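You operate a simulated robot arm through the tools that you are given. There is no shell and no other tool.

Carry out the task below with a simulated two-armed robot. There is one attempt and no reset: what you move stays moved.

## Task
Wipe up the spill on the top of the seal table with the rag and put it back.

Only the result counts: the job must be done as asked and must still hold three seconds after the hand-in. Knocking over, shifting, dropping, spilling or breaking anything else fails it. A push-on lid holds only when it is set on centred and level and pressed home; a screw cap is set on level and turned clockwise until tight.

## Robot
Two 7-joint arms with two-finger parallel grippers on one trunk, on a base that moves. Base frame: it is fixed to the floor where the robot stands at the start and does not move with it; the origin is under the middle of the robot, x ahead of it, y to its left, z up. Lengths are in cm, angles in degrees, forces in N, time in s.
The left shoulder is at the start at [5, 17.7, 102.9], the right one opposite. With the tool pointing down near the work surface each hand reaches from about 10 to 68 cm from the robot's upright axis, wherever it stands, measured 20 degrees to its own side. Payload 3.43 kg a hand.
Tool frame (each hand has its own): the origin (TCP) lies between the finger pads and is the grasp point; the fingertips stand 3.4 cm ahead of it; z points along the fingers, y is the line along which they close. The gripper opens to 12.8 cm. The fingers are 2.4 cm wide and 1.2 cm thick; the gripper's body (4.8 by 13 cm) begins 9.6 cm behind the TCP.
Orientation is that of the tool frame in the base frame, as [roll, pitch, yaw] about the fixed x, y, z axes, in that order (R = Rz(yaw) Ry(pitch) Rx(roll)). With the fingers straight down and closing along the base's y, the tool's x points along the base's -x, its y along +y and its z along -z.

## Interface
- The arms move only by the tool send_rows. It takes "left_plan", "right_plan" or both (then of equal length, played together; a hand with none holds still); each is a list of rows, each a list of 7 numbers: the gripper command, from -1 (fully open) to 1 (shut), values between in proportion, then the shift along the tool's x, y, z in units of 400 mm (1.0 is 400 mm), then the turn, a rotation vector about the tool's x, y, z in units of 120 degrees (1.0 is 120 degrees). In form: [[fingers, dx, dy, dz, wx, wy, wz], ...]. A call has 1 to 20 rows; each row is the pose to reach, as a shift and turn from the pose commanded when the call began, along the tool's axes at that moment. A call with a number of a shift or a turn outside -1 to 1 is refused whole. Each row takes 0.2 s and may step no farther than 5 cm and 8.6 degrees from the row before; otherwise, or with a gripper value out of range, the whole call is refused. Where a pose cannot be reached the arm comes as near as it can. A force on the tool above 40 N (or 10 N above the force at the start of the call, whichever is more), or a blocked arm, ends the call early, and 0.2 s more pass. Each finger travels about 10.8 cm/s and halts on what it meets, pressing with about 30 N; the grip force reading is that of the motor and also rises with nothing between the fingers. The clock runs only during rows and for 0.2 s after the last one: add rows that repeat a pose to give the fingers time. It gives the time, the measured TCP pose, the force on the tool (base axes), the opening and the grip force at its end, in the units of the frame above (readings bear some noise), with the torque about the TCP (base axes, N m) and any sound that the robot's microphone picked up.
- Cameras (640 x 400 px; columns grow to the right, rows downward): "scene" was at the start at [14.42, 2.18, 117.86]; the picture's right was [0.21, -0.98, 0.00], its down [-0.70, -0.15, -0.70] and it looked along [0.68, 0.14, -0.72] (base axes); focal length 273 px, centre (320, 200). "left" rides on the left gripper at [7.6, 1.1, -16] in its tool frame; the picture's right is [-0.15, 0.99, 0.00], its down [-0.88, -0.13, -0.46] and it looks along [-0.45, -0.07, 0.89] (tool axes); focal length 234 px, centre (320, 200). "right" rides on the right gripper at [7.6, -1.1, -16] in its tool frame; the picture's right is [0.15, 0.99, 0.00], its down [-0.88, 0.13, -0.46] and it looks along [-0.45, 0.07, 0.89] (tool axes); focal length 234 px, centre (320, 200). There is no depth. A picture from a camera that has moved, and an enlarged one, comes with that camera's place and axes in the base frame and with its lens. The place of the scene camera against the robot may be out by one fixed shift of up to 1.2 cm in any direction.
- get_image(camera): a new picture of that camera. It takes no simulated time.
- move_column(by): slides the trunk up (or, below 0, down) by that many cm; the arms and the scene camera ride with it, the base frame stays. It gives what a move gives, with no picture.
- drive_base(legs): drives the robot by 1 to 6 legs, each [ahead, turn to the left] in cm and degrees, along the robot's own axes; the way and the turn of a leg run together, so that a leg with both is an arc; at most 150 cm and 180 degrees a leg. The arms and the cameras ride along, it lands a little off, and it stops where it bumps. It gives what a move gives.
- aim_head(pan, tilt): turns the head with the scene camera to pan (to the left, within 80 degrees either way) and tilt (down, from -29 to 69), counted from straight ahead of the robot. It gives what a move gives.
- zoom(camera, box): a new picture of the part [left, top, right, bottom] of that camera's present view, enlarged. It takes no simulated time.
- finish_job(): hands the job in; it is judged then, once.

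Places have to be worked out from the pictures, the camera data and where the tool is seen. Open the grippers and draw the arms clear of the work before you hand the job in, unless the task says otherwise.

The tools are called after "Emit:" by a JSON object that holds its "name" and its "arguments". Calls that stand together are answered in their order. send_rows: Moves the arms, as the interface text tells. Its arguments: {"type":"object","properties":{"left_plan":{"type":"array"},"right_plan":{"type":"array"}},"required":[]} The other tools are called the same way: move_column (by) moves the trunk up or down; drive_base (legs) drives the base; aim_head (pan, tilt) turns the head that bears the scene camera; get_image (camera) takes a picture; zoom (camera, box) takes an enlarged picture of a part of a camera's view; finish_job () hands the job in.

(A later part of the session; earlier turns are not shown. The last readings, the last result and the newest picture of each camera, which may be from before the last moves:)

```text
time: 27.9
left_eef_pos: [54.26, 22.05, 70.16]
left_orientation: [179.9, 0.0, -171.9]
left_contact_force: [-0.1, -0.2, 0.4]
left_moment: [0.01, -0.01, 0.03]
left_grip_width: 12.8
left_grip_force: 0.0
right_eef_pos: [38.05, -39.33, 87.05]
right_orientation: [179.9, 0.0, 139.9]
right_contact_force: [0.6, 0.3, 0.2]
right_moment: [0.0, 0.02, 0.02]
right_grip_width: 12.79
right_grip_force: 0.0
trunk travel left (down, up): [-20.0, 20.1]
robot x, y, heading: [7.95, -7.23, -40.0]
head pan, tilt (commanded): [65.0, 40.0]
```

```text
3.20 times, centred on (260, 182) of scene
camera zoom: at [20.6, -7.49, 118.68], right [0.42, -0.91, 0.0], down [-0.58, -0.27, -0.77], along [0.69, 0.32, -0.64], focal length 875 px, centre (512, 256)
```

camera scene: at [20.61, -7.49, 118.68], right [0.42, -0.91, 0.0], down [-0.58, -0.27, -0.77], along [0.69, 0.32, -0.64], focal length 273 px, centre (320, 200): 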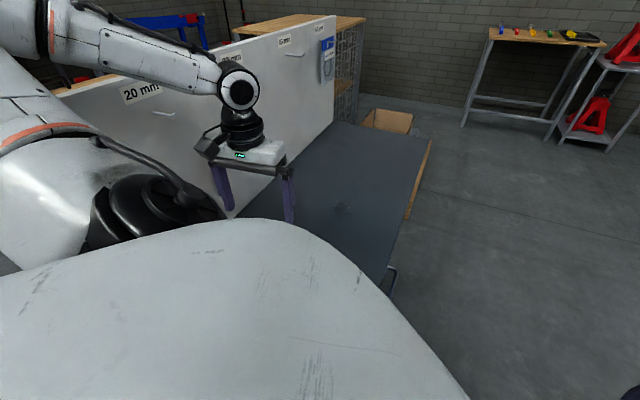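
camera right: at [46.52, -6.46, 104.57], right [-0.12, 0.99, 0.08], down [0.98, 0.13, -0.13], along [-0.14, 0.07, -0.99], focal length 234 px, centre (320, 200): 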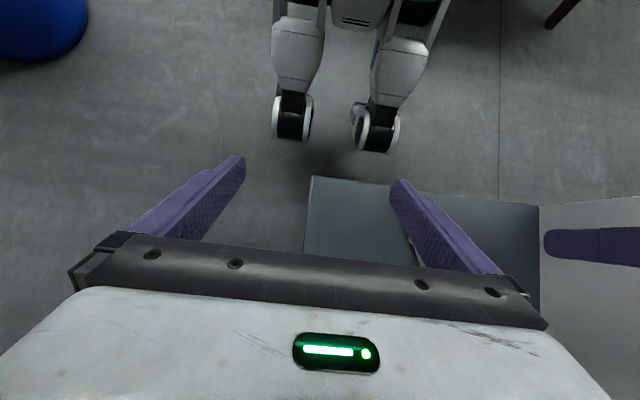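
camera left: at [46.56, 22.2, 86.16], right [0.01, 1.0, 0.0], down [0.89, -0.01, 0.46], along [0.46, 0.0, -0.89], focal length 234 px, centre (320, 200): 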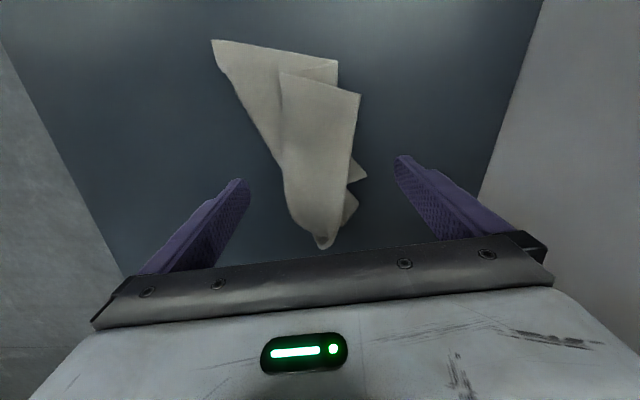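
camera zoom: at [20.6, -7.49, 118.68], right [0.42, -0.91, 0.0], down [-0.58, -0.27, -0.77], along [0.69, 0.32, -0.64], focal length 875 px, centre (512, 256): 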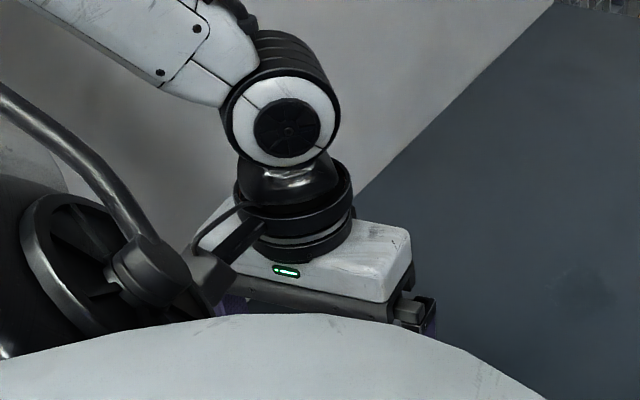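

Fingers straddle the rag cleanly. I ease down to TCP z≈67.2 (tips roughly 0.8 cm above the table) watching the force.

Emit:
{"name": "send_rows", "arguments": {"left_plan": [[-1, 0, 0, 0.02, 0, 0, 0], [-1, 0, 0, 0.04, 0, 0, 0], [-1, 0, 0, 0.058, 0, 0, 0], [-1, 0, 0, 0.073, 0, 0, 0], [-1, 0, 0, 0.073, 0, 0, 0]]}}

Emit:
{"name": "get_image", "arguments": {"camera": "left"}}

```text
time: 29.1
left_eef_pos: [54.24, 21.99, 67.22]
left_orientation: [179.8, 0.0, -171.9]
left_contact_force: [-0.1, 0.5, -0.5]
left_moment: [0.03, 0.0, -0.01]
left_grip_width: 12.8
left_grip_force: 0.0
right_eef_pos: [37.94, -39.29, 87.0]
right_orientation: [180.0, 0.0, 139.9]
right_contact_force: [-0.9, -0.2, -0.5]
right_moment: [-0.01, 0.03, 0.02]
right_grip_width: 12.81
right_grip_force: 0.0
trunk travel left (down, up): [-20.0, 20.1]
robot x, y, heading: [8.11, -6.97, -40.2]
head pan, tilt (commanded): [65.0, 40.0]
```

```text
taken
camera left: at [46.51, 22.17, 83.25], right [0.01, 1.0, 0.0], down [0.89, -0.01, 0.46], along [0.46, 0.0, -0.89], focal length 234 px, centre (320, 200)
```

left: 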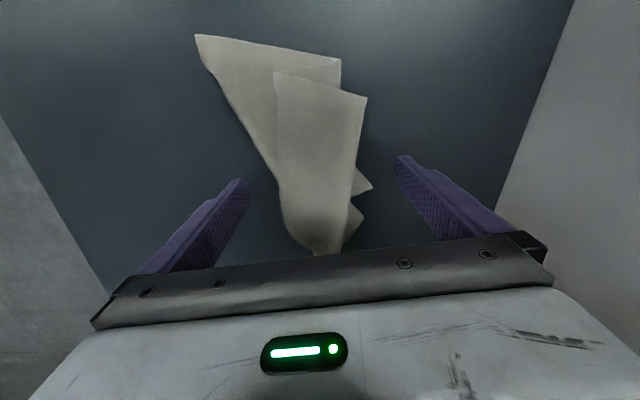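

No contact yet. I go down in 0.2 cm steps to find the table surface gently.

Emit:
{"name": "send_rows", "arguments": {"left_plan": [[-1, 0, 0, 0.005, 0, 0, 0], [-1, 0, 0, 0.01, 0, 0, 0], [-1, 0, 0, 0.01, 0, 0, 0]]}}

Emit:
{"name": "send_rows", "arguments": {"left_plan": [[-1, 0, 0, 0.004, 0, 0, 0], [-1, 0, 0, 0.007, 0, 0, 0], [-1, 0, 0, 0.007, 0, 0, 0]]}}

```text
time: 29.9
left_eef_pos: [54.32, 22.08, 66.84]
left_orientation: [179.9, 0.0, -171.8]
left_contact_force: [0.1, -0.3, -0.7]
left_moment: [0.01, 0.02, -0.02]
left_grip_width: 12.8
left_grip_force: 0.1
right_eef_pos: [38.06, -39.37, 87.17]
right_orientation: [-180.0, 0.0, 139.9]
right_contact_force: [0.4, 0.9, -0.5]
right_moment: [-0.01, -0.02, -0.03]
right_grip_width: 12.8
right_grip_force: 0.1
trunk travel left (down, up): [-20.0, 20.1]
robot x, y, heading: [8.07, -7.05, -39.7]
head pan, tilt (commanded): [65.0, 40.0]
```

```text
time: 30.7
left_eef_pos: [54.31, 22.09, 66.64]
left_orientation: [180.0, 0.0, -171.9]
left_contact_force: [-0.1, -0.1, 0.5]
left_moment: [-0.02, 0.01, -0.02]
left_grip_width: 12.78
left_grip_force: 0.0
right_eef_pos: [38.04, -39.4, 87.04]
right_orientation: [180.0, 0.0, 140.0]
right_contact_force: [1.0, 0.1, -0.3]
right_moment: [-0.03, -0.04, 0.0]
right_grip_width: 12.81
right_grip_force: 0.1
trunk travel left (down, up): [-20.0, 20.1]
robot x, y, heading: [8.26, -7.34, -40.2]
head pan, tilt (commanded): [65.0, 40.0]
```

Still free at tip height ≈63.2. Continuing down in small steps.

Emit:
{"name": "send_rows", "arguments": {"left_plan": [[-1, 0, 0, 0.004, 0, 0, 0], [-1, 0, 0, 0.008, 0, 0, 0], [-1, 0, 0, 0.008, 0, 0, 0]]}}

Emit:
{"name": "get_image", "arguments": {"camera": "left"}}

```text
time: 31.5
left_eef_pos: [54.26, 22.12, 66.2]
left_orientation: [179.9, 0.0, -171.8]
left_contact_force: [0.4, 0.4, -0.1]
left_moment: [0.0, 0.01, 0.01]
left_grip_width: 12.79
left_grip_force: 0.0
right_eef_pos: [38.09, -39.38, 87.07]
right_orientation: [180.0, 0.0, 139.9]
right_contact_force: [0.2, 0.4, 0.6]
right_moment: [0.01, 0.02, 0.01]
right_grip_width: 12.8
right_grip_force: 0.0
trunk travel left (down, up): [-20.0, 20.1]
robot x, y, heading: [8.2, -6.71, -40.0]
head pan, tilt (commanded): [65.0, 40.0]
```

```text
taken
camera left: at [46.51, 22.26, 82.38], right [0.01, 1.0, 0.0], down [0.89, -0.01, 0.46], along [0.46, 0.0, -0.89], focal length 234 px, centre (320, 200)
```

left: 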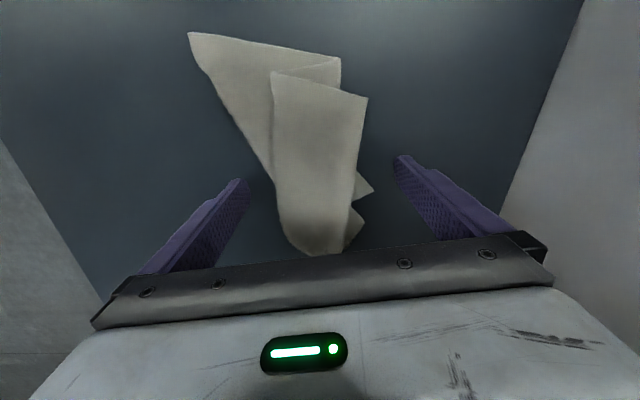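

Still no contact at tip height ≈62.8, so the table is slightly lower than I reckoned. Continuing carefully.

Emit:
{"name": "send_rows", "arguments": {"left_plan": [[-1, 0, 0, 0.003, 0, 0, 0], [-1, 0, 0, 0.006, 0, 0, 0], [-1, 0, 0, 0.006, 0, 0, 0]]}}

Emit:
{"name": "send_rows", "arguments": {"left_plan": [[-1, 0, 0, 0.003, 0, 0, 0], [-1, 0, 0, 0.006, 0, 0, 0], [-1, 0, 0, 0.006, 0, 0, 0]]}}

```text
time: 32.3
left_eef_pos: [54.29, 22.14, 66.08]
left_orientation: [180.0, -0.1, -171.9]
left_contact_force: [0.9, 0.4, 0.7]
left_moment: [0.0, 0.0, 0.02]
left_grip_width: 12.8
left_grip_force: 0.1
right_eef_pos: [38.08, -39.31, 87.03]
right_orientation: [-180.0, 0.0, 139.9]
right_contact_force: [1.3, -0.5, -0.2]
right_moment: [0.02, 0.0, 0.0]
right_grip_width: 12.79
right_grip_force: 0.0
trunk travel left (down, up): [-20.0, 20.1]
robot x, y, heading: [7.89, -7.22, -40.0]
head pan, tilt (commanded): [65.0, 40.0]
```

```text
time: 33.1
left_eef_pos: [54.29, 22.18, 65.86]
left_orientation: [179.8, 0.0, -171.9]
left_contact_force: [-0.6, -0.1, 0.6]
left_moment: [0.04, 0.01, 0.01]
left_grip_width: 12.79
left_grip_force: 0.1
right_eef_pos: [38.05, -39.38, 87.09]
right_orientation: [179.9, -0.1, 139.9]
right_contact_force: [-0.3, 0.7, -0.6]
right_moment: [-0.04, -0.01, -0.05]
right_grip_width: 12.82
right_grip_force: 0.0
trunk travel left (down, up): [-20.0, 20.1]
robot x, y, heading: [8.06, -7.21, -40.0]
head pan, tilt (commanded): [65.0, 40.0]
```

No contact at tips ≈62.5. A bit further.

Emit:
{"name": "send_rows", "arguments": {"left_plan": [[-1, 0, 0, 0.003, 0, 0, 0], [-1, 0, 0, 0.006, 0, 0, 0], [-1, 0, 0, 0.006, 0, 0, 0]]}}

Emit:
{"name": "send_rows", "arguments": {"left_plan": [[-1, 0, 0, 0.003, 0, 0, 0], [-1, 0, 0, 0.006, 0, 0, 0], [-1, 0, 0, 0.006, 0, 0, 0]]}}

```text
time: 33.9
left_eef_pos: [54.32, 22.09, 65.69]
left_orientation: [179.9, 0.0, -171.9]
left_contact_force: [-0.5, -0.4, 0.3]
left_moment: [0.0, 0.01, 0.02]
left_grip_width: 12.8
left_grip_force: 0.1
right_eef_pos: [38.12, -39.3, 87.12]
right_orientation: [-180.0, 0.0, 139.9]
right_contact_force: [0.3, 0.7, 0.2]
right_moment: [-0.04, 0.01, 0.0]
right_grip_width: 12.79
right_grip_force: 0.2
trunk travel left (down, up): [-20.0, 20.1]
robot x, y, heading: [8.38, -7.26, -40.2]
head pan, tilt (commanded): [65.0, 40.0]
```

```text
time: 34.7
left_eef_pos: [54.3, 22.11, 65.37]
left_orientation: [179.9, 0.1, -171.9]
left_contact_force: [-2.2, 0.6, 9.2]
left_moment: [-0.69, 0.07, -0.2]
left_grip_width: 12.75
left_grip_force: 0.0
right_eef_pos: [37.92, -39.21, 87.12]
right_orientation: [-180.0, 0.0, 139.9]
right_contact_force: [0.4, 1.2, -0.4]
right_moment: [-0.01, -0.01, -0.01]
right_grip_width: 12.77
right_grip_force: 0.0
trunk travel left (down, up): [-20.0, 20.1]
robot x, y, heading: [7.78, -7.37, -39.6]
head pan, tilt (commanded): [65.0, 40.0]
```

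Contact at TCP z≈65.45, so the table top is at z≈62.0. I lift 0.6 cm and close the fingers halfway, to about the rag's width, then look.

Emit:
{"name": "send_rows", "arguments": {"left_plan": [[-1, 0, 0, -0.008, 0, 0, 0], [-1, 0, 0, -0.015, 0, 0, 0], [-0.6, 0, 0, -0.015, 0, 0, 0], [-0.3, 0, 0, -0.015, 0, 0, 0], [-0.1, 0, 0, -0.015, 0, 0, 0], [0, 0, 0, -0.015, 0, 0, 0], [0, 0, 0, -0.015, 0, 0, 0]]}}

Emit:
{"name": "get_image", "arguments": {"camera": "left"}}

```text
time: 36.3
left_eef_pos: [54.32, 22.09, 65.83]
left_orientation: [179.8, 0.1, -171.8]
left_contact_force: [0.0, 1.0, -0.7]
left_moment: [0.01, 0.02, 0.02]
left_grip_width: 6.43
left_grip_force: 0.1
right_eef_pos: [37.99, -39.4, 87.09]
right_orientation: [180.0, 0.0, 139.9]
right_contact_force: [-0.9, -0.9, 0.3]
right_moment: [-0.01, -0.01, -0.03]
right_grip_width: 12.79
right_grip_force: 0.0
trunk travel left (down, up): [-20.0, 20.1]
robot x, y, heading: [7.89, -7.02, -40.2]
head pan, tilt (commanded): [65.0, 40.0]
```

```text
taken
camera left: at [46.5, 22.2, 81.99], right [0.01, 1.0, 0.0], down [0.89, -0.01, 0.46], along [0.46, 0.0, -0.89], focal length 234 px, centre (320, 200)
```

left: 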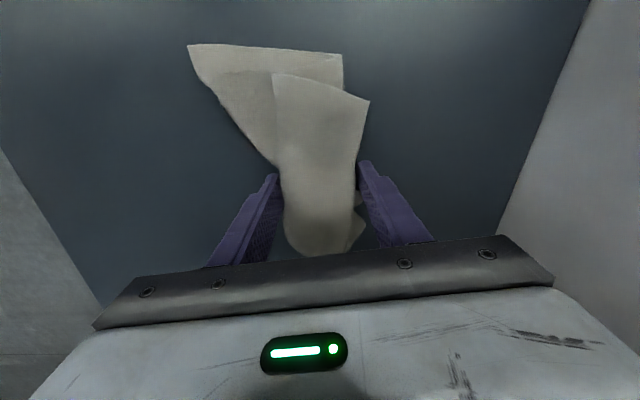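

The rag is soft cloth and is being gathered between the fingers. I close fully and check the grip.

Emit:
{"name": "send_rows", "arguments": {"left_plan": [[0.2, 0, 0, 0, 0, 0, 0], [0.4, 0, 0, 0, 0, 0, 0], [0.6, 0, 0, 0, 0, 0, 0], [0.8, 0, 0, 0, 0, 0, 0], [1, 0, 0, 0, 0, 0, 0], [1, 0, 0, 0, 0, 0, 0], [1, 0, 0, 0, 0, 0, 0]]}}

Emit:
{"name": "get_image", "arguments": {"camera": "left"}}

```text
time: 37.9
left_eef_pos: [54.31, 22.06, 65.92]
left_orientation: [179.9, 0.0, -171.9]
left_contact_force: [-0.3, -0.5, 2.5]
left_moment: [-0.03, 0.03, 0.06]
left_grip_width: 1.34
left_grip_force: 30.3
right_eef_pos: [37.98, -39.37, 87.02]
right_orientation: [-179.9, 0.0, 139.9]
right_contact_force: [-0.1, 0.5, 0.2]
right_moment: [0.02, -0.01, 0.01]
right_grip_width: 12.82
right_grip_force: 0.1
trunk travel left (down, up): [-20.0, 20.1]
robot x, y, heading: [8.16, -6.86, -39.9]
head pan, tilt (commanded): [65.0, 40.0]
```

```text
taken
camera left: at [46.5, 22.2, 82.0], right [0.01, 1.0, 0.0], down [0.89, -0.01, 0.46], along [0.46, 0.0, -0.89], focal length 234 px, centre (320, 200)
```

left: 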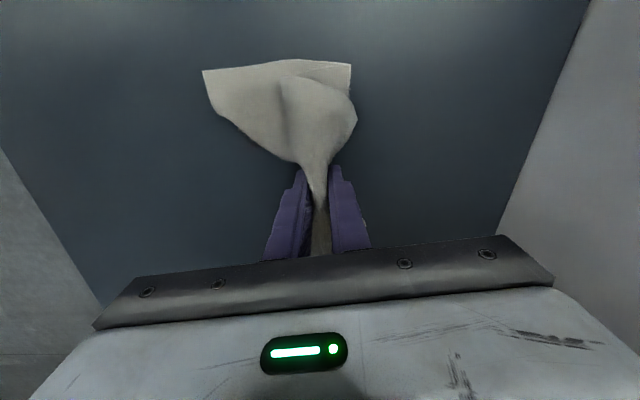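

Grip holds (1.34 cm, 30 N). I lift the rag about 10 cm and look.

Emit:
{"name": "send_rows", "arguments": {"left_plan": [[1, 0, 0, -0.03, 0, 0, 0], [1, 0, 0, -0.07, 0, 0, 0], [1, 0, 0, -0.12, 0, 0, 0], [1, 0, 0, -0.18, 0, 0, 0], [1, 0, 0, -0.25, 0, 0, 0], [1, 0, 0, -0.25, 0, 0, 0]]}}

Emit:
{"name": "get_image", "arguments": {"camera": "left"}}

Emit:
{"name": "get_image", "arguments": {"camera": "scene"}}

```text
time: 39.3
left_eef_pos: [54.41, 22.02, 75.91]
left_orientation: [-180.0, -0.1, -171.9]
left_contact_force: [-0.2, 0.2, 0.0]
left_moment: [0.02, -0.03, 0.01]
left_grip_width: 1.3
left_grip_force: 29.9
right_eef_pos: [38.08, -39.34, 87.09]
right_orientation: [-180.0, 0.0, 139.9]
right_contact_force: [0.9, 0.7, -0.4]
right_moment: [-0.05, -0.02, 0.0]
right_grip_width: 12.83
right_grip_force: 0.0
trunk travel left (down, up): [-20.0, 20.1]
robot x, y, heading: [8.29, -6.83, -40.0]
head pan, tilt (commanded): [65.0, 40.0]
```

```text
taken
camera left: at [46.57, 22.14, 91.97], right [0.01, 1.0, 0.0], down [0.89, -0.01, 0.45], along [0.45, 0.0, -0.89], focal length 234 px, centre (320, 200)
```

left: 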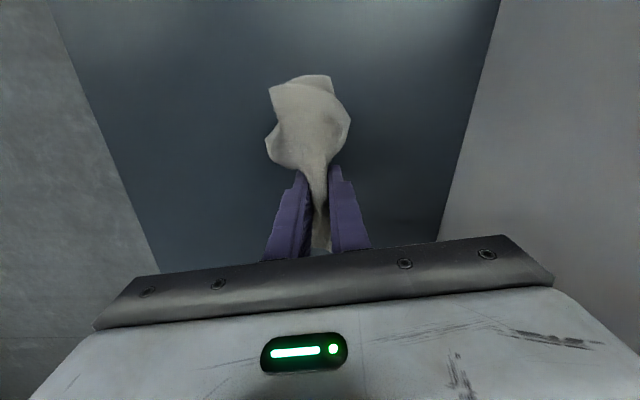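

```text
taken
camera scene: at [20.59, -7.5, 118.68], right [0.42, -0.91, 0.0], down [-0.58, -0.27, -0.77], along [0.69, 0.32, -0.64], focal length 273 px, centre (320, 200)
```

scene: 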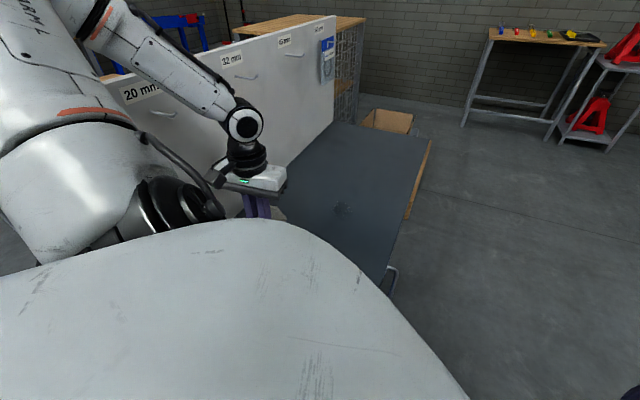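

The rag is held and lifts cleanly. I carry it toward the spill, stopping short of it so that the left hand's camera can see the spill.

Emit:
{"name": "send_rows", "arguments": {"left_plan": [[1, -0.05, -0.047, -0.02, 0, 0, 0], [1, -0.1, -0.094, -0.05, 0, 0, 0], [1, -0.15, -0.141, -0.05, 0, 0, 0], [1, -0.2, -0.188, -0.05, 0, 0, 0], [1, -0.25, -0.235, -0.05, 0, 0, 0], [1, -0.303, -0.283, -0.05, 0, 0, 0], [1, -0.303, -0.283, -0.05, 0, 0, 0]]}}

Emit:
{"name": "get_image", "arguments": {"camera": "left"}}

Emit:
{"name": "get_image", "arguments": {"camera": "scene"}}

```text
time: 40.9
left_eef_pos: [68.08, 12.56, 77.87]
left_orientation: [179.9, 0.1, -171.9]
left_contact_force: [0.4, -0.6, 0.1]
left_moment: [-0.02, 0.01, 0.03]
left_grip_width: 1.34
left_grip_force: 29.7
right_eef_pos: [38.03, -39.33, 87.09]
right_orientation: [179.9, 0.1, 139.9]
right_contact_force: [0.0, 0.2, 0.2]
right_moment: [0.01, 0.01, -0.02]
right_grip_width: 12.83
right_grip_force: 0.1
trunk travel left (down, up): [-20.0, 20.1]
robot x, y, heading: [7.76, -7.13, -39.9]
head pan, tilt (commanded): [65.0, 40.0]
```

```text
taken
camera left: at [60.3, 12.63, 93.97], right [0.0, 1.0, 0.0], down [0.89, 0.0, 0.46], along [0.46, 0.0, -0.89], focal length 234 px, centre (320, 200)
```

left: 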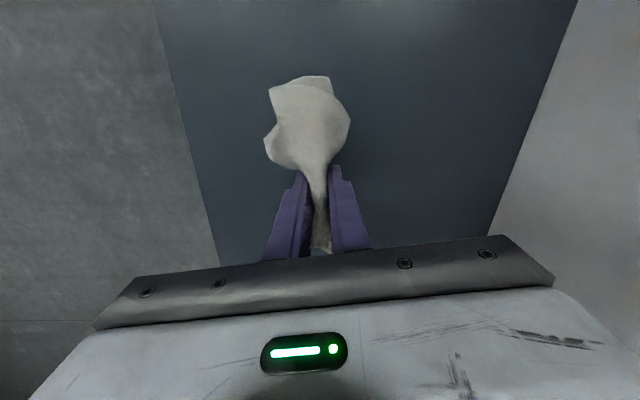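

```text
taken
camera scene: at [20.59, -7.5, 118.69], right [0.42, -0.91, 0.0], down [-0.58, -0.27, -0.77], along [0.69, 0.32, -0.64], focal length 273 px, centre (320, 200)
```

scene: 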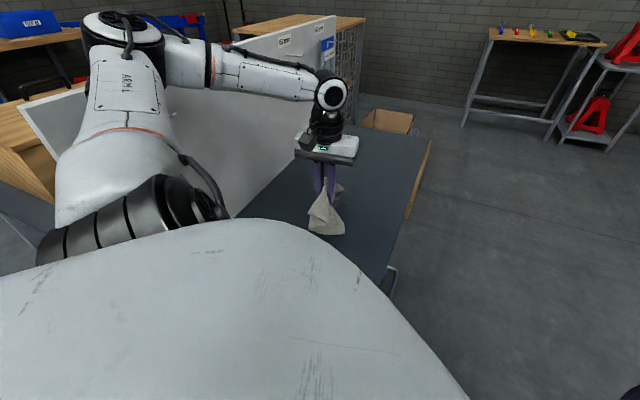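

The rag hangs from the fingers, in view of the head camera. I'll zoom there to see the spill relative to the hand.

Emit:
{"name": "zoom", "arguments": {"camera": "scene", "box": [270, 130, 430, 230]}}

```text
4.00 times, centred on (350, 180) of scene
camera zoom: at [20.59, -7.5, 118.69], right [0.42, -0.91, 0.0], down [-0.58, -0.27, -0.77], along [0.69, 0.32, -0.64], focal length 1094 px, centre (200, 280)
```

zoom: 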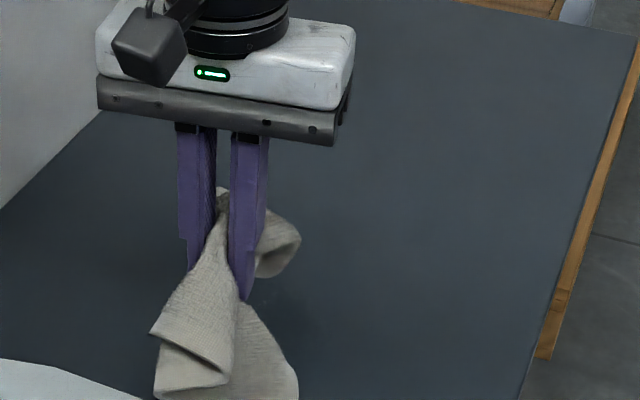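

The near flap of the rag hangs toward me and a small flap to the far side; the spill (~(80, 12.7)) lies just beyond. I'll move to the right of the spill with a 12° forward tilt for reach, staying above the table.

Emit:
{"name": "send_rows", "arguments": {"left_plan": [[1, -0.04, -0.03, 0.0, 0, -0.017, 0], [1, -0.08, -0.06, 0.02, 0, -0.033, 0], [1, -0.125, -0.09, 0.05, 0, -0.05, 0], [1, -0.165, -0.12, 0.08, 0, -0.067, 0], [1, -0.21, -0.15, 0.11, 0, -0.083, 0], [1, -0.25, -0.18, 0.14, 0, -0.1, 0], [1, -0.25, -0.18, 0.14, 0, -0.1, 0]]}}

Emit:
{"name": "zoom", "arguments": {"camera": "scene", "box": [270, 130, 430, 230]}}

Emit:
{"name": "get_image", "arguments": {"camera": "left"}}

```text
time: 42.5
left_eef_pos: [78.87, 6.86, 72.18]
left_orientation: [179.9, 12.0, -171.8]
left_contact_force: [0.4, -0.6, -0.5]
left_moment: [0.03, 0.0, 0.01]
left_grip_width: 1.31
left_grip_force: 29.5
right_eef_pos: [37.93, -39.36, 87.06]
right_orientation: [180.0, 0.0, 139.9]
right_contact_force: [0.2, 0.3, 0.2]
right_moment: [-0.01, 0.01, 0.01]
right_grip_width: 12.79
right_grip_force: 0.0
trunk travel left (down, up): [-20.0, 20.1]
robot x, y, heading: [7.92, -7.16, -39.8]
head pan, tilt (commanded): [65.0, 40.0]
```

```text
4.00 times, centred on (350, 180) of scene
camera zoom: at [20.6, -7.5, 118.68], right [0.42, -0.91, 0.0], down [-0.58, -0.27, -0.77], along [0.69, 0.32, -0.64], focal length 1094 px, centre (200, 280)
```

zoom: 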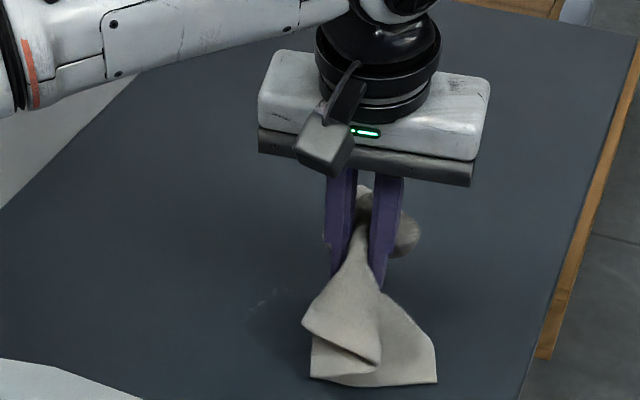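

```text
taken
camera left: at [67.92, 6.57, 86.31], right [0.0, 1.0, 0.03], down [0.78, -0.02, 0.63], along [0.63, 0.02, -0.78], focal length 234 px, centre (320, 200)
```

left: 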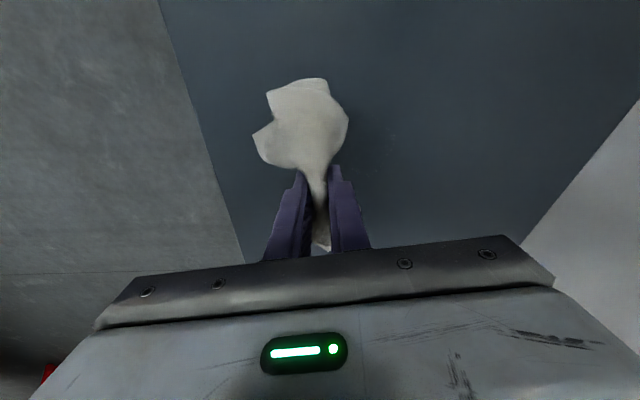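

The spill should now be exposed to the left (base +y) of the rag. I'll zoom both views to pin its place.

Emit:
{"name": "zoom", "arguments": {"camera": "left", "box": [330, 70, 490, 170]}}

Emit:
{"name": "zoom", "arguments": {"camera": "scene", "box": [310, 185, 390, 235]}}

```text
4.00 times, centred on (410, 120) of left
camera zoom: at [67.92, 6.57, 86.31], right [0.0, 1.0, 0.03], down [0.78, -0.02, 0.63], along [0.63, 0.02, -0.78], focal length 937 px, centre (-40, 520)
```

zoom: 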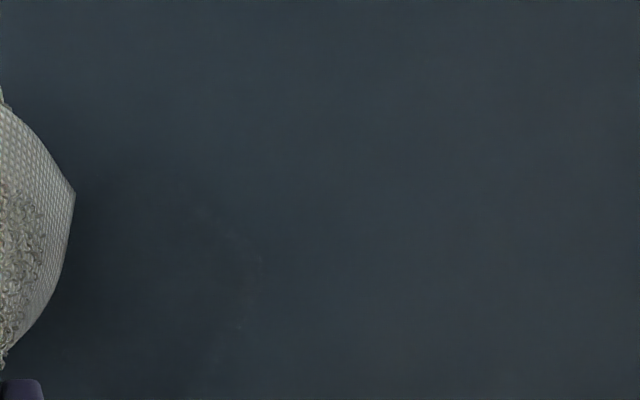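

```text
8.00 times, centred on (350, 210) of scene
camera zoom: at [20.6, -7.5, 118.68], right [0.42, -0.91, 0.0], down [-0.58, -0.27, -0.77], along [0.69, 0.32, -0.64], focal length 2187 px, centre (80, 120)
```

zoom: 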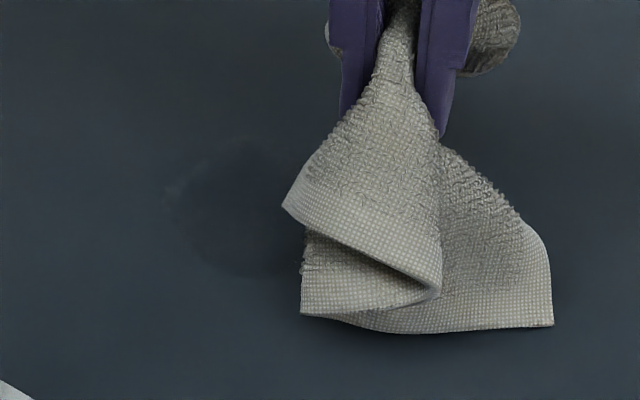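

The spill's left edge shows in both views; I put its centre at about (79.4, 12.6), radius ~3.5. Now I lower the rag to the table to the right of the spill at about (80.5, 6).

Emit:
{"name": "send_rows", "arguments": {"left_plan": [[1, -0.0014, -0.009, 0.05, 0, 0, 0], [1, -0.003, -0.018, 0.1, 0, 0, 0], [1, -0.0045, -0.025, 0.13, 0, 0, 0], [1, -0.0054, -0.027, 0.154, 0, 0, 0], [1, -0.0054, -0.027, 0.154, 0, 0, 0]]}}

Emit:
{"name": "zoom", "arguments": {"camera": "scene", "box": [310, 180, 406, 240]}}

Emit:
{"name": "get_image", "arguments": {"camera": "left"}}

```text
time: 43.7
left_eef_pos: [80.58, 6.03, 66.31]
left_orientation: [180.0, 12.0, -172.0]
left_contact_force: [-1.5, -0.1, 3.7]
left_moment: [0.02, 0.11, 0.05]
left_grip_width: 1.28
left_grip_force: 30.2
right_eef_pos: [38.08, -39.36, 87.06]
right_orientation: [180.0, 0.0, 139.9]
right_contact_force: [0.3, 0.1, 0.0]
right_moment: [-0.03, -0.02, -0.03]
right_grip_width: 12.79
right_grip_force: 0.0
trunk travel left (down, up): [-20.0, 20.1]
robot x, y, heading: [8.06, -6.92, -40.2]
head pan, tilt (commanded): [65.0, 40.0]
```

```text
6.67 times, centred on (358, 210) of scene
camera zoom: at [20.55, -7.5, 118.7], right [0.42, -0.91, 0.0], down [-0.58, -0.27, -0.77], along [0.69, 0.32, -0.64], focal length 1823 px, centre (67, 133)
```

zoom: 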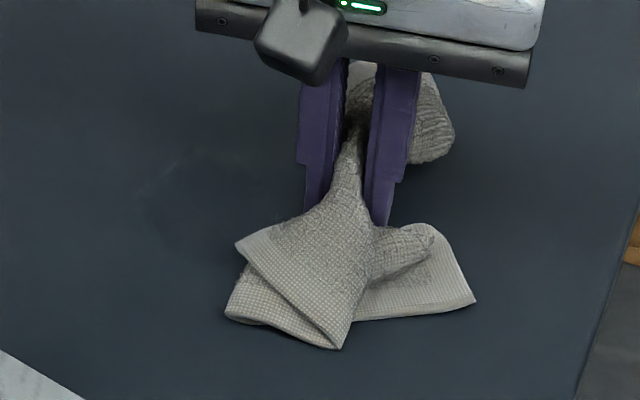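

```text
taken
camera left: at [69.62, 5.73, 80.42], right [0.0, 1.0, 0.03], down [0.78, -0.02, 0.63], along [0.63, 0.02, -0.78], focal length 234 px, centre (320, 200)
```

left: 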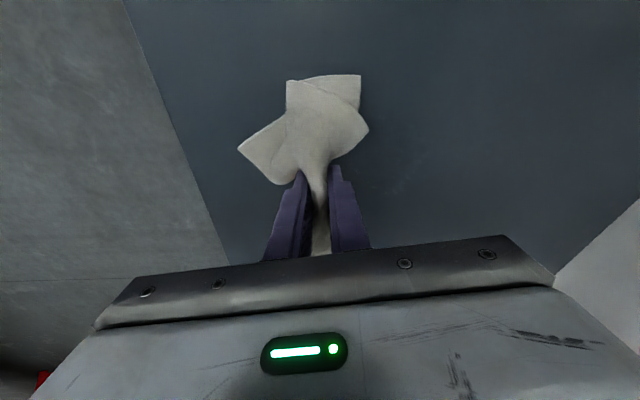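

The rag lies on the table with a light 3.7 N press. I sweep it left (+y) across the spill.

Emit:
{"name": "send_rows", "arguments": {"left_plan": [[1, -0.008, 0.058, 0.004, 0, 0, 0], [1, -0.016, 0.116, 0.008, 0, 0, 0], [1, -0.024, 0.173, 0.011, 0, 0, 0], [1, -0.031, 0.231, 0.013, 0, 0, 0], [1, -0.039, 0.289, 0.014, 0, 0, 0], [1, -0.047, 0.3465, 0.015, 0, 0, 0], [1, -0.047, 0.3465, 0.015, 0, 0, 0]]}}

Emit:
{"name": "zoom", "arguments": {"camera": "scene", "box": [270, 165, 398, 245]}}

Emit:
{"name": "get_image", "arguments": {"camera": "left"}}

```text
time: 45.3
left_eef_pos: [80.42, 20.1, 66.38]
left_orientation: [179.9, 12.0, -171.9]
left_contact_force: [-1.0, -0.9, 1.3]
left_moment: [-0.04, 0.04, 0.04]
left_grip_width: 1.29
left_grip_force: 29.5
right_eef_pos: [38.07, -39.36, 86.94]
right_orientation: [-180.0, 0.0, 140.0]
right_contact_force: [1.1, 0.5, -0.3]
right_moment: [-0.01, 0.0, -0.01]
right_grip_width: 12.79
right_grip_force: 0.0
trunk travel left (down, up): [-20.0, 20.1]
robot x, y, heading: [8.03, -7.09, -40.1]
head pan, tilt (commanded): [65.0, 40.0]
```

```text
5.00 times, centred on (334, 205) of scene
camera zoom: at [20.57, -7.51, 118.69], right [0.42, -0.91, 0.0], down [-0.58, -0.27, -0.77], along [0.69, 0.32, -0.64], focal length 1367 px, centre (250, 175)
```

zoom: 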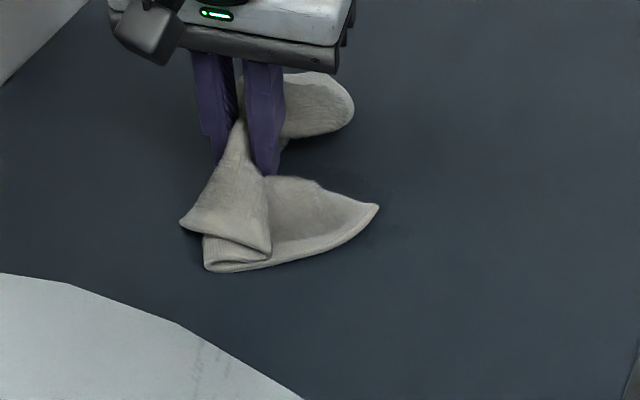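

```text
taken
camera left: at [69.49, 19.72, 80.41], right [0.0, 1.0, 0.03], down [0.78, -0.02, 0.63], along [0.63, 0.02, -0.78], focal length 234 px, centre (320, 200)
```

left: 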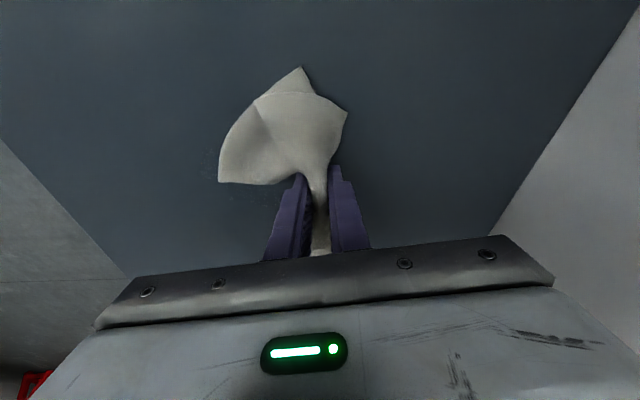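

Let me zoom closely on where the spill was, to see how much remains.

Emit:
{"name": "zoom", "arguments": {"camera": "left", "box": [160, 120, 320, 220]}}

Emit:
{"name": "zoom", "arguments": {"camera": "scene", "box": [310, 185, 390, 235]}}

```text
4.00 times, centred on (240, 170) of left
camera zoom: at [69.49, 19.72, 80.41], right [0.0, 1.0, 0.03], down [0.78, -0.02, 0.63], along [0.63, 0.02, -0.78], focal length 937 px, centre (640, 320)
```

zoom: 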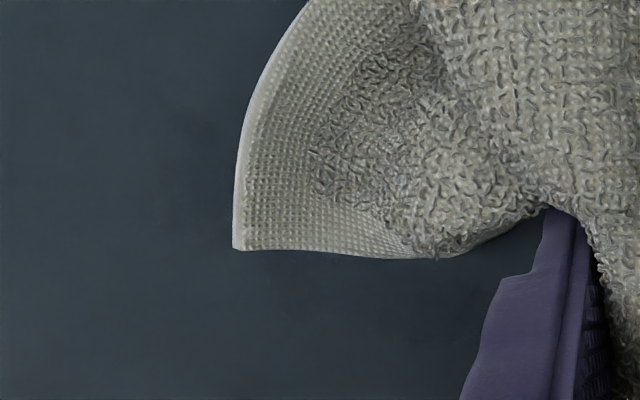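

```text
8.00 times, centred on (350, 210) of scene
camera zoom: at [20.57, -7.51, 118.69], right [0.42, -0.91, 0.0], down [-0.58, -0.27, -0.77], along [0.69, 0.32, -0.64], focal length 2187 px, centre (80, 120)
```

zoom: 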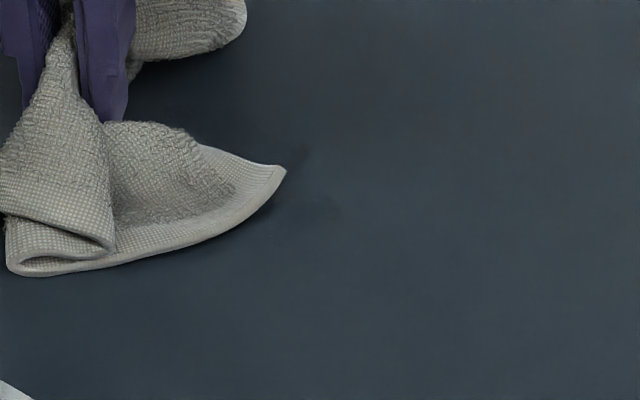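

Faint dark remnants are still visible next to the rag, so one pass isn't enough. I'll sweep back to the right a little farther out (x≈82) and return at x≈79, with slightly more press.

Emit:
{"name": "send_rows", "arguments": {"left_plan": [[1, -0.0348, -0.0053, 0.015, 0, 0, 0], [1, -0.0262, -0.0672, 0.0132, 0, 0, 0], [1, -0.0175, -0.129, 0.0114, 0, 0, 0], [1, -0.0089, -0.1909, 0.0096, 0, 0, 0], [1, -0.0003, -0.2528, 0.0078, 0, 0, 0], [1, 0.0084, -0.3146, 0.006, 0, 0, 0], [1, 0.017, -0.3765, 0.0042, 0, 0, 0], [1, 0.017, -0.3765, 0.0042, 0, 0, 0]]}}

Emit:
{"name": "zoom", "arguments": {"camera": "scene", "box": [310, 175, 406, 235]}}

Emit:
{"name": "get_image", "arguments": {"camera": "left"}}

```text
time: 47.1
left_eef_pos: [82.05, 5.04, 66.07]
left_orientation: [179.9, 12.1, -171.9]
left_contact_force: [0.2, 5.8, 13.9]
left_moment: [0.12, 0.08, -0.04]
left_grip_width: 1.27
left_grip_force: 29.9
right_eef_pos: [37.85, -39.42, 87.16]
right_orientation: [-179.9, 0.1, 139.9]
right_contact_force: [-0.1, -0.2, 0.3]
right_moment: [0.0, -0.02, -0.02]
right_grip_width: 12.78
right_grip_force: 0.0
trunk travel left (down, up): [-20.0, 20.1]
robot x, y, heading: [8.09, -7.05, -40.1]
head pan, tilt (commanded): [65.0, 40.0]
```

```text
6.67 times, centred on (358, 205) of scene
camera zoom: at [20.45, -7.5, 118.71], right [0.42, -0.91, 0.0], down [-0.58, -0.27, -0.77], along [0.7, 0.32, -0.64], focal length 1823 px, centre (67, 167)
```

zoom: 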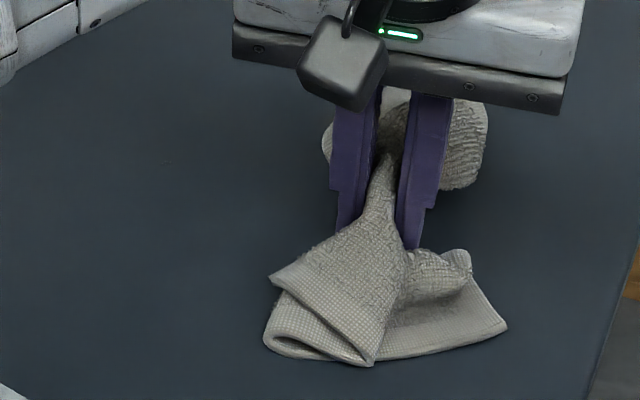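

```text
taken
camera left: at [71.03, 4.72, 80.1], right [0.0, 1.0, 0.03], down [0.78, -0.02, 0.63], along [0.63, 0.02, -0.78], focal length 234 px, centre (320, 200)
```

left: 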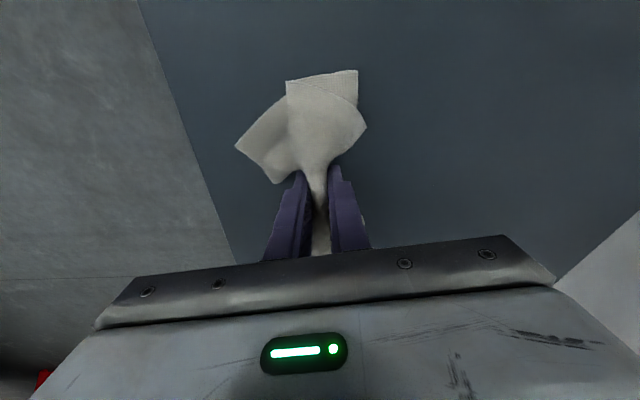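

The patch looks mostly gone. I'll zoom hard at the place of the spill to find any remnant.

Emit:
{"name": "zoom", "arguments": {"camera": "scene", "box": [316, 190, 364, 220]}}

Emit:
{"name": "zoom", "arguments": {"camera": "left", "box": [340, 90, 500, 190]}}

```text
13.33 times, centred on (340, 205) of scene
camera zoom: at [20.45, -7.5, 118.71], right [0.42, -0.91, 0.0], down [-0.58, -0.27, -0.77], along [0.7, 0.32, -0.64], focal length 3646 px, centre (53, 133)
```

zoom: 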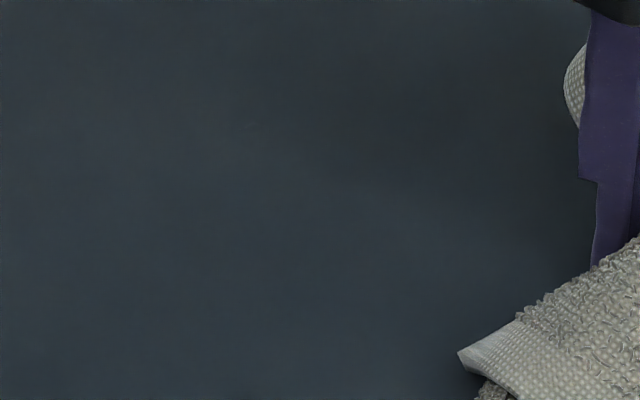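

```text
4.00 times, centred on (420, 140) of left
camera zoom: at [71.03, 4.72, 80.1], right [0.0, 1.0, 0.03], down [0.78, -0.02, 0.63], along [0.63, 0.02, -0.78], focal length 937 px, centre (-80, 440)
```

zoom: 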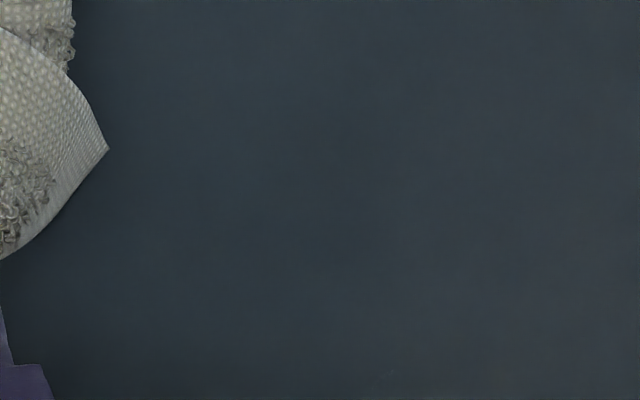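

Nearly all is gone; a tiny remnant seems to remain at the far-left rim, around (84.3, 16.5). Zooming there.

Emit:
{"name": "zoom", "arguments": {"camera": "scene", "box": [322, 188, 354, 208]}}

Emit:
{"name": "zoom", "arguments": {"camera": "left", "box": [400, 140, 480, 190]}}

```text
16.00 times, centred on (338, 198) of scene
camera zoom: at [20.45, -7.5, 118.71], right [0.42, -0.91, 0.0], down [-0.58, -0.27, -0.77], along [0.7, 0.32, -0.64], focal length 4375 px, centre (32, 232)
```

zoom: 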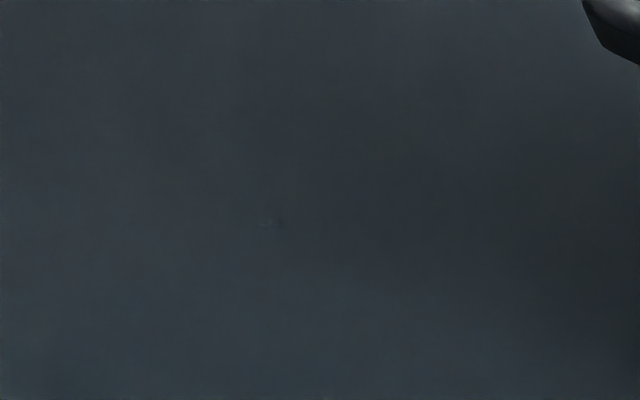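

```text
8.00 times, centred on (440, 165) of left
camera zoom: at [71.03, 4.72, 80.1], right [0.0, 1.0, 0.03], down [0.78, -0.02, 0.63], along [0.63, 0.02, -0.78], focal length 1873 px, centre (-640, 480)
```

zoom: 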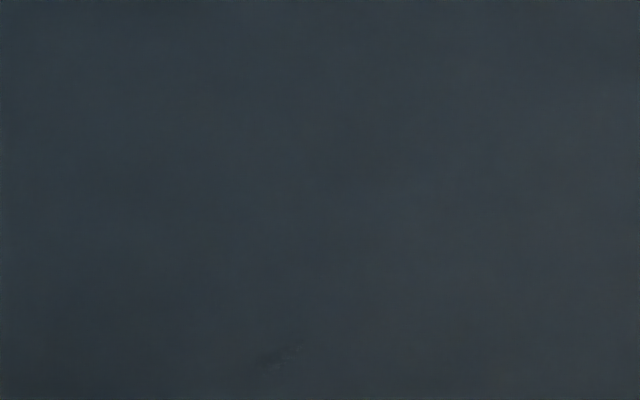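

A ~1 cm remnant is left at about (84.2, 16.4). I sweep once more farther out at x≈84.5 (tilting 8° more for reach) to y≈21 and back.

Emit:
{"name": "send_rows", "arguments": {"left_plan": [[1, -0.03, -0.004, 0.005, 0, -0.033, 0], [1, -0.0586, -0.0085, 0.0099, 0, -0.067, 0], [1, -0.0665, 0.0481, 0.0116, 0, -0.067, 0], [1, -0.0744, 0.1046, 0.0132, 0, -0.067, 0], [1, -0.0823, 0.1612, 0.0149, 0, -0.067, 0], [1, -0.0902, 0.2178, 0.0165, 0, -0.067, 0], [1, -0.098, 0.2743, 0.0182, 0, -0.067, 0], [1, -0.1059, 0.3309, 0.0198, 0, -0.067, 0], [1, -0.1138, 0.3875, 0.0215, 0, -0.067, 0], [1, -0.1138, 0.3875, 0.0215, 0, -0.067, 0], [1, -0.1059, 0.3309, 0.0198, 0, -0.067, 0], [1, -0.098, 0.2743, 0.0182, 0, -0.067, 0], [1, -0.0902, 0.2178, 0.0165, 0, -0.067, 0], [1, -0.0823, 0.1612, 0.0149, 0, -0.067, 0], [1, -0.0744, 0.1046, 0.0132, 0, -0.067, 0], [1, -0.0665, 0.0481, 0.0116, 0, -0.067, 0], [1, -0.0586, -0.0085, 0.0099, 0, -0.067, 0], [1, -0.0586, -0.0085, 0.0099, 0, -0.067, 0]]}}

Emit:
{"name": "zoom", "arguments": {"camera": "scene", "box": [310, 175, 406, 235]}}

Emit:
{"name": "zoom", "arguments": {"camera": "scene", "box": [322, 188, 354, 208]}}

Emit:
{"name": "get_image", "arguments": {"camera": "left"}}

```text
time: 50.9
left_eef_pos: [84.47, 4.98, 65.98]
left_orientation: [-180.0, 20.3, -172.0]
left_contact_force: [-1.7, 4.3, 13.5]
left_moment: [0.12, 0.04, 0.03]
left_grip_width: 1.25
left_grip_force: 30.1
right_eef_pos: [37.94, -39.31, 87.19]
right_orientation: [-179.9, 0.1, 139.9]
right_contact_force: [0.1, 1.0, -0.2]
right_moment: [0.01, 0.03, -0.01]
right_grip_width: 12.78
right_grip_force: 0.0
trunk travel left (down, up): [-20.0, 20.1]
robot x, y, heading: [7.62, -7.22, -40.0]
head pan, tilt (commanded): [65.0, 40.0]
```

```text
6.67 times, centred on (358, 205) of scene
camera zoom: at [20.43, -7.5, 118.71], right [0.42, -0.91, 0.0], down [-0.58, -0.27, -0.77], along [0.7, 0.32, -0.64], focal length 1823 px, centre (67, 167)
```

zoom: 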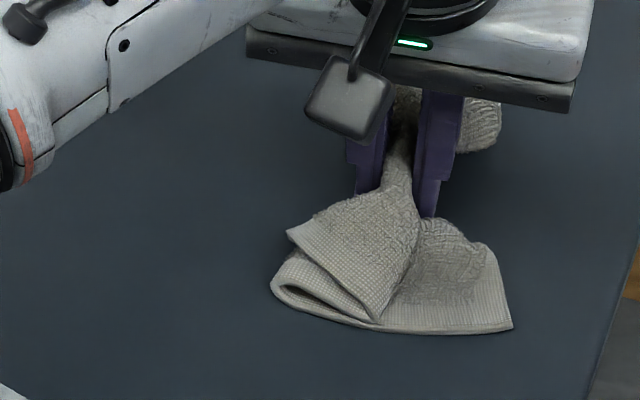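

```text
16.00 times, centred on (338, 198) of scene
camera zoom: at [20.43, -7.5, 118.71], right [0.42, -0.91, 0.0], down [-0.58, -0.27, -0.77], along [0.7, 0.32, -0.64], focal length 4375 px, centre (32, 232)
```

zoom: 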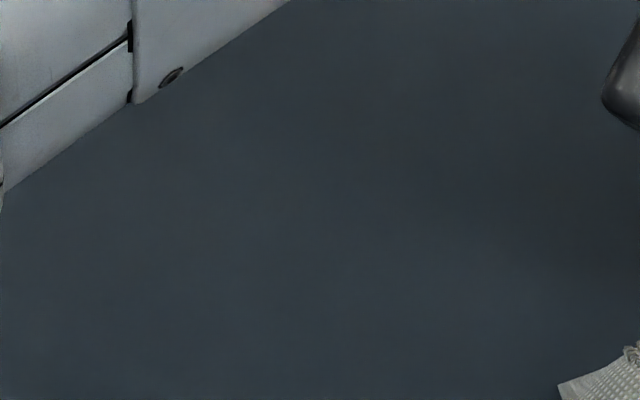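

```text
taken
camera left: at [71.63, 4.44, 78.43], right [0.0, 1.0, 0.05], down [0.68, -0.04, 0.73], along [0.73, 0.04, -0.68], focal length 234 px, centre (320, 200)
```

left: 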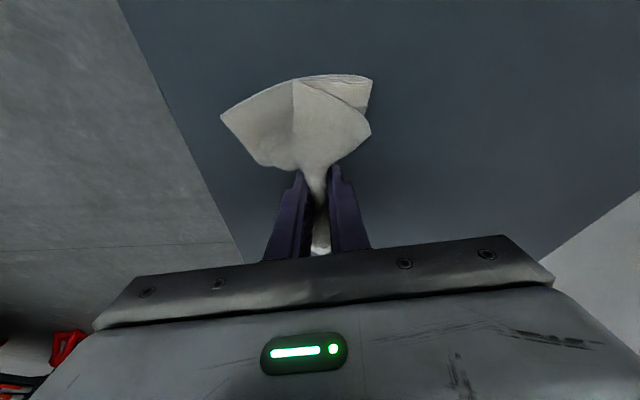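

The remnant is gone. For good measure I make one more pass at x≈80 leftward, then lift the rag 12 cm and level the hand so I can inspect the whole area.

Emit:
{"name": "send_rows", "arguments": {"left_plan": [[1, 0.05, 0.008, -0.02, 0, 0, 0], [1, 0.1038, 0.0159, -0.0404, 0, 0, 0], [1, 0.0955, 0.0778, -0.0374, 0, 0, 0], [1, 0.0872, 0.1396, -0.0344, 0, 0, 0], [1, 0.079, 0.2015, -0.0314, 0, 0, 0], [1, 0.0707, 0.2633, -0.0284, 0, 0, 0], [1, 0.0624, 0.3252, -0.0254, 0, 0, 0], [1, 0.0541, 0.387, -0.0224, 0, 0, 0], [1, 0.0287, 0.387, -0.0923, 0, 0.042, 0], [1, 0.0032, 0.387, -0.162, 0, 0.085, 0], [1, -0.0223, 0.387, -0.232, 0, 0.127, 0], [1, -0.0477, 0.387, -0.302, 0, 0.169, 0], [1, -0.0477, 0.387, -0.302, 0, 0.169, 0]]}}

Emit:
{"name": "get_image", "arguments": {"camera": "scene"}}

Emit:
{"name": "zoom", "arguments": {"camera": "scene", "box": [310, 170, 406, 230]}}

Emit:
{"name": "get_image", "arguments": {"camera": "left"}}

```text
time: 53.7
left_eef_pos: [79.76, 20.11, 77.95]
left_orientation: [179.9, -0.4, -171.9]
left_contact_force: [-0.5, -0.5, -0.6]
left_moment: [0.04, -0.05, 0.01]
left_grip_width: 1.29
left_grip_force: 29.4
right_eef_pos: [37.93, -39.29, 87.11]
right_orientation: [180.0, 0.0, 139.9]
right_contact_force: [0.2, -0.2, -0.3]
right_moment: [-0.01, 0.01, -0.01]
right_grip_width: 12.8
right_grip_force: 0.0
trunk travel left (down, up): [-20.0, 20.1]
robot x, y, heading: [8.2, -7.33, -39.9]
head pan, tilt (commanded): [65.0, 40.0]
```

```text
taken
camera scene: at [20.59, -7.5, 118.68], right [0.42, -0.91, 0.0], down [-0.58, -0.27, -0.77], along [0.69, 0.32, -0.64], focal length 273 px, centre (320, 200)
```

scene: 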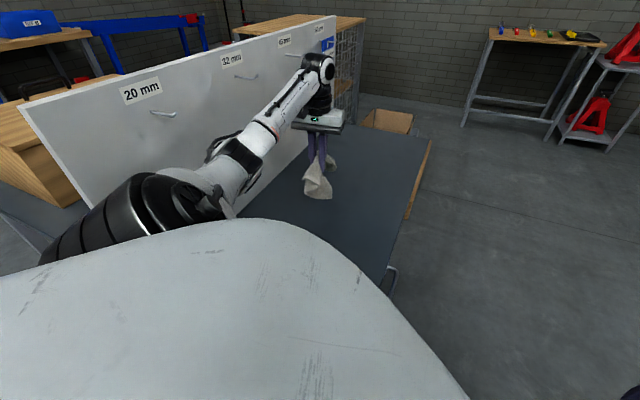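

```text
6.67 times, centred on (358, 200) of scene
camera zoom: at [20.59, -7.5, 118.68], right [0.42, -0.91, 0.0], down [-0.58, -0.27, -0.77], along [0.69, 0.32, -0.64], focal length 1823 px, centre (67, 200)
```

zoom: 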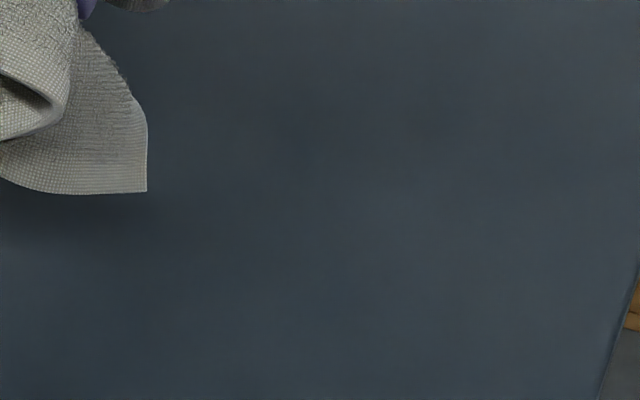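

```text
taken
camera left: at [72.09, 20.23, 94.01], right [0.01, 1.0, 0.0], down [0.89, -0.01, 0.45], along [0.45, 0.0, -0.89], focal length 234 px, centre (320, 200)
```

left: 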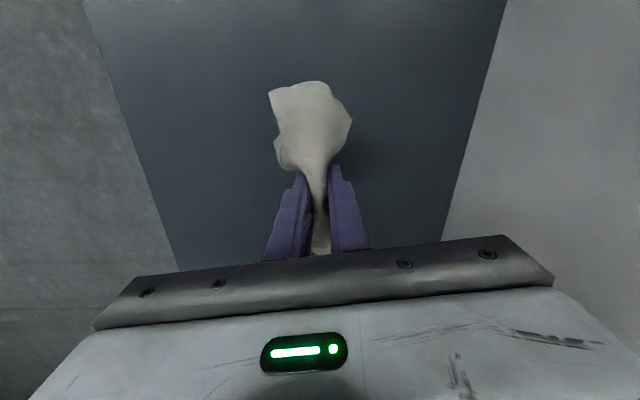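

The table looks clean where the spill was. I'll check with tighter zooms over the whole former spill area before putting the rag back.

Emit:
{"name": "zoom", "arguments": {"camera": "scene", "box": [318, 192, 366, 222]}}

Emit:
{"name": "zoom", "arguments": {"camera": "scene", "box": [335, 165, 399, 205]}}

Emit:
{"name": "zoom", "arguments": {"camera": "left", "box": [120, 60, 280, 160]}}

```text
13.33 times, centred on (342, 207) of scene
camera zoom: at [20.59, -7.5, 118.68], right [0.42, -0.91, 0.0], down [-0.58, -0.27, -0.77], along [0.69, 0.32, -0.64], focal length 3646 px, centre (27, 107)
```

zoom: 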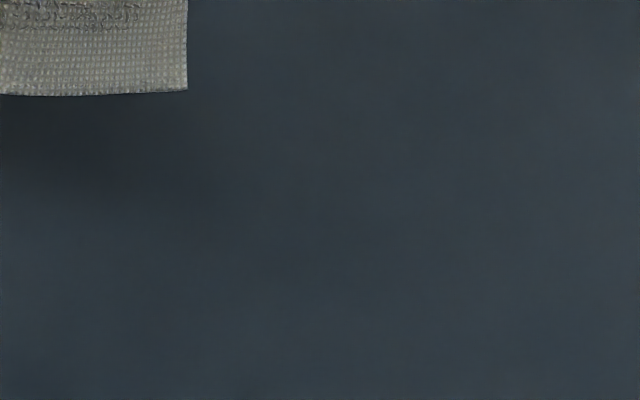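

```text
10.00 times, centred on (367, 185) of scene
camera zoom: at [20.59, -7.5, 118.68], right [0.42, -0.91, 0.0], down [-0.58, -0.27, -0.77], along [0.69, 0.32, -0.64], focal length 2734 px, centre (-150, 350)
```

zoom: 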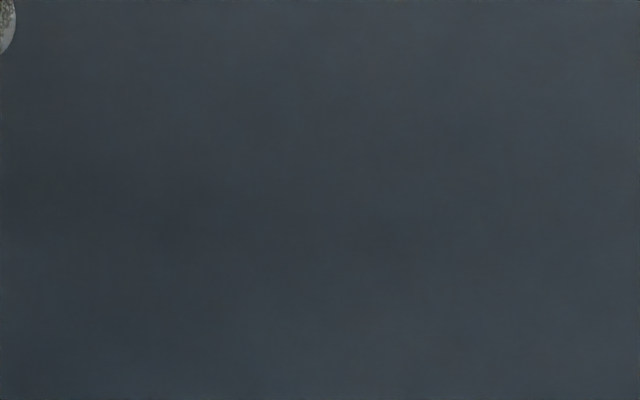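

```text
4.00 times, centred on (200, 110) of left
camera zoom: at [72.09, 20.23, 94.01], right [0.01, 1.0, 0.0], down [0.89, -0.01, 0.45], along [0.45, 0.0, -0.89], focal length 937 px, centre (800, 560)
```

zoom: 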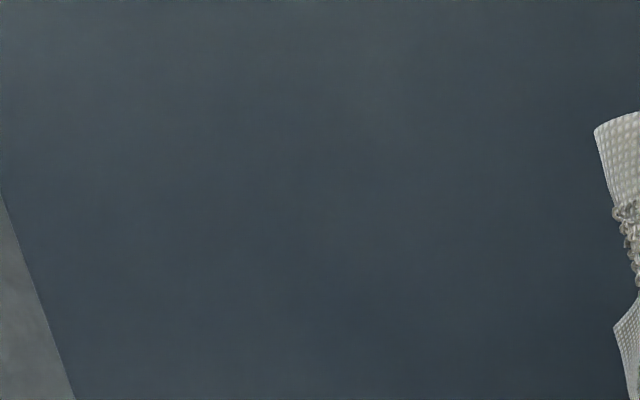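

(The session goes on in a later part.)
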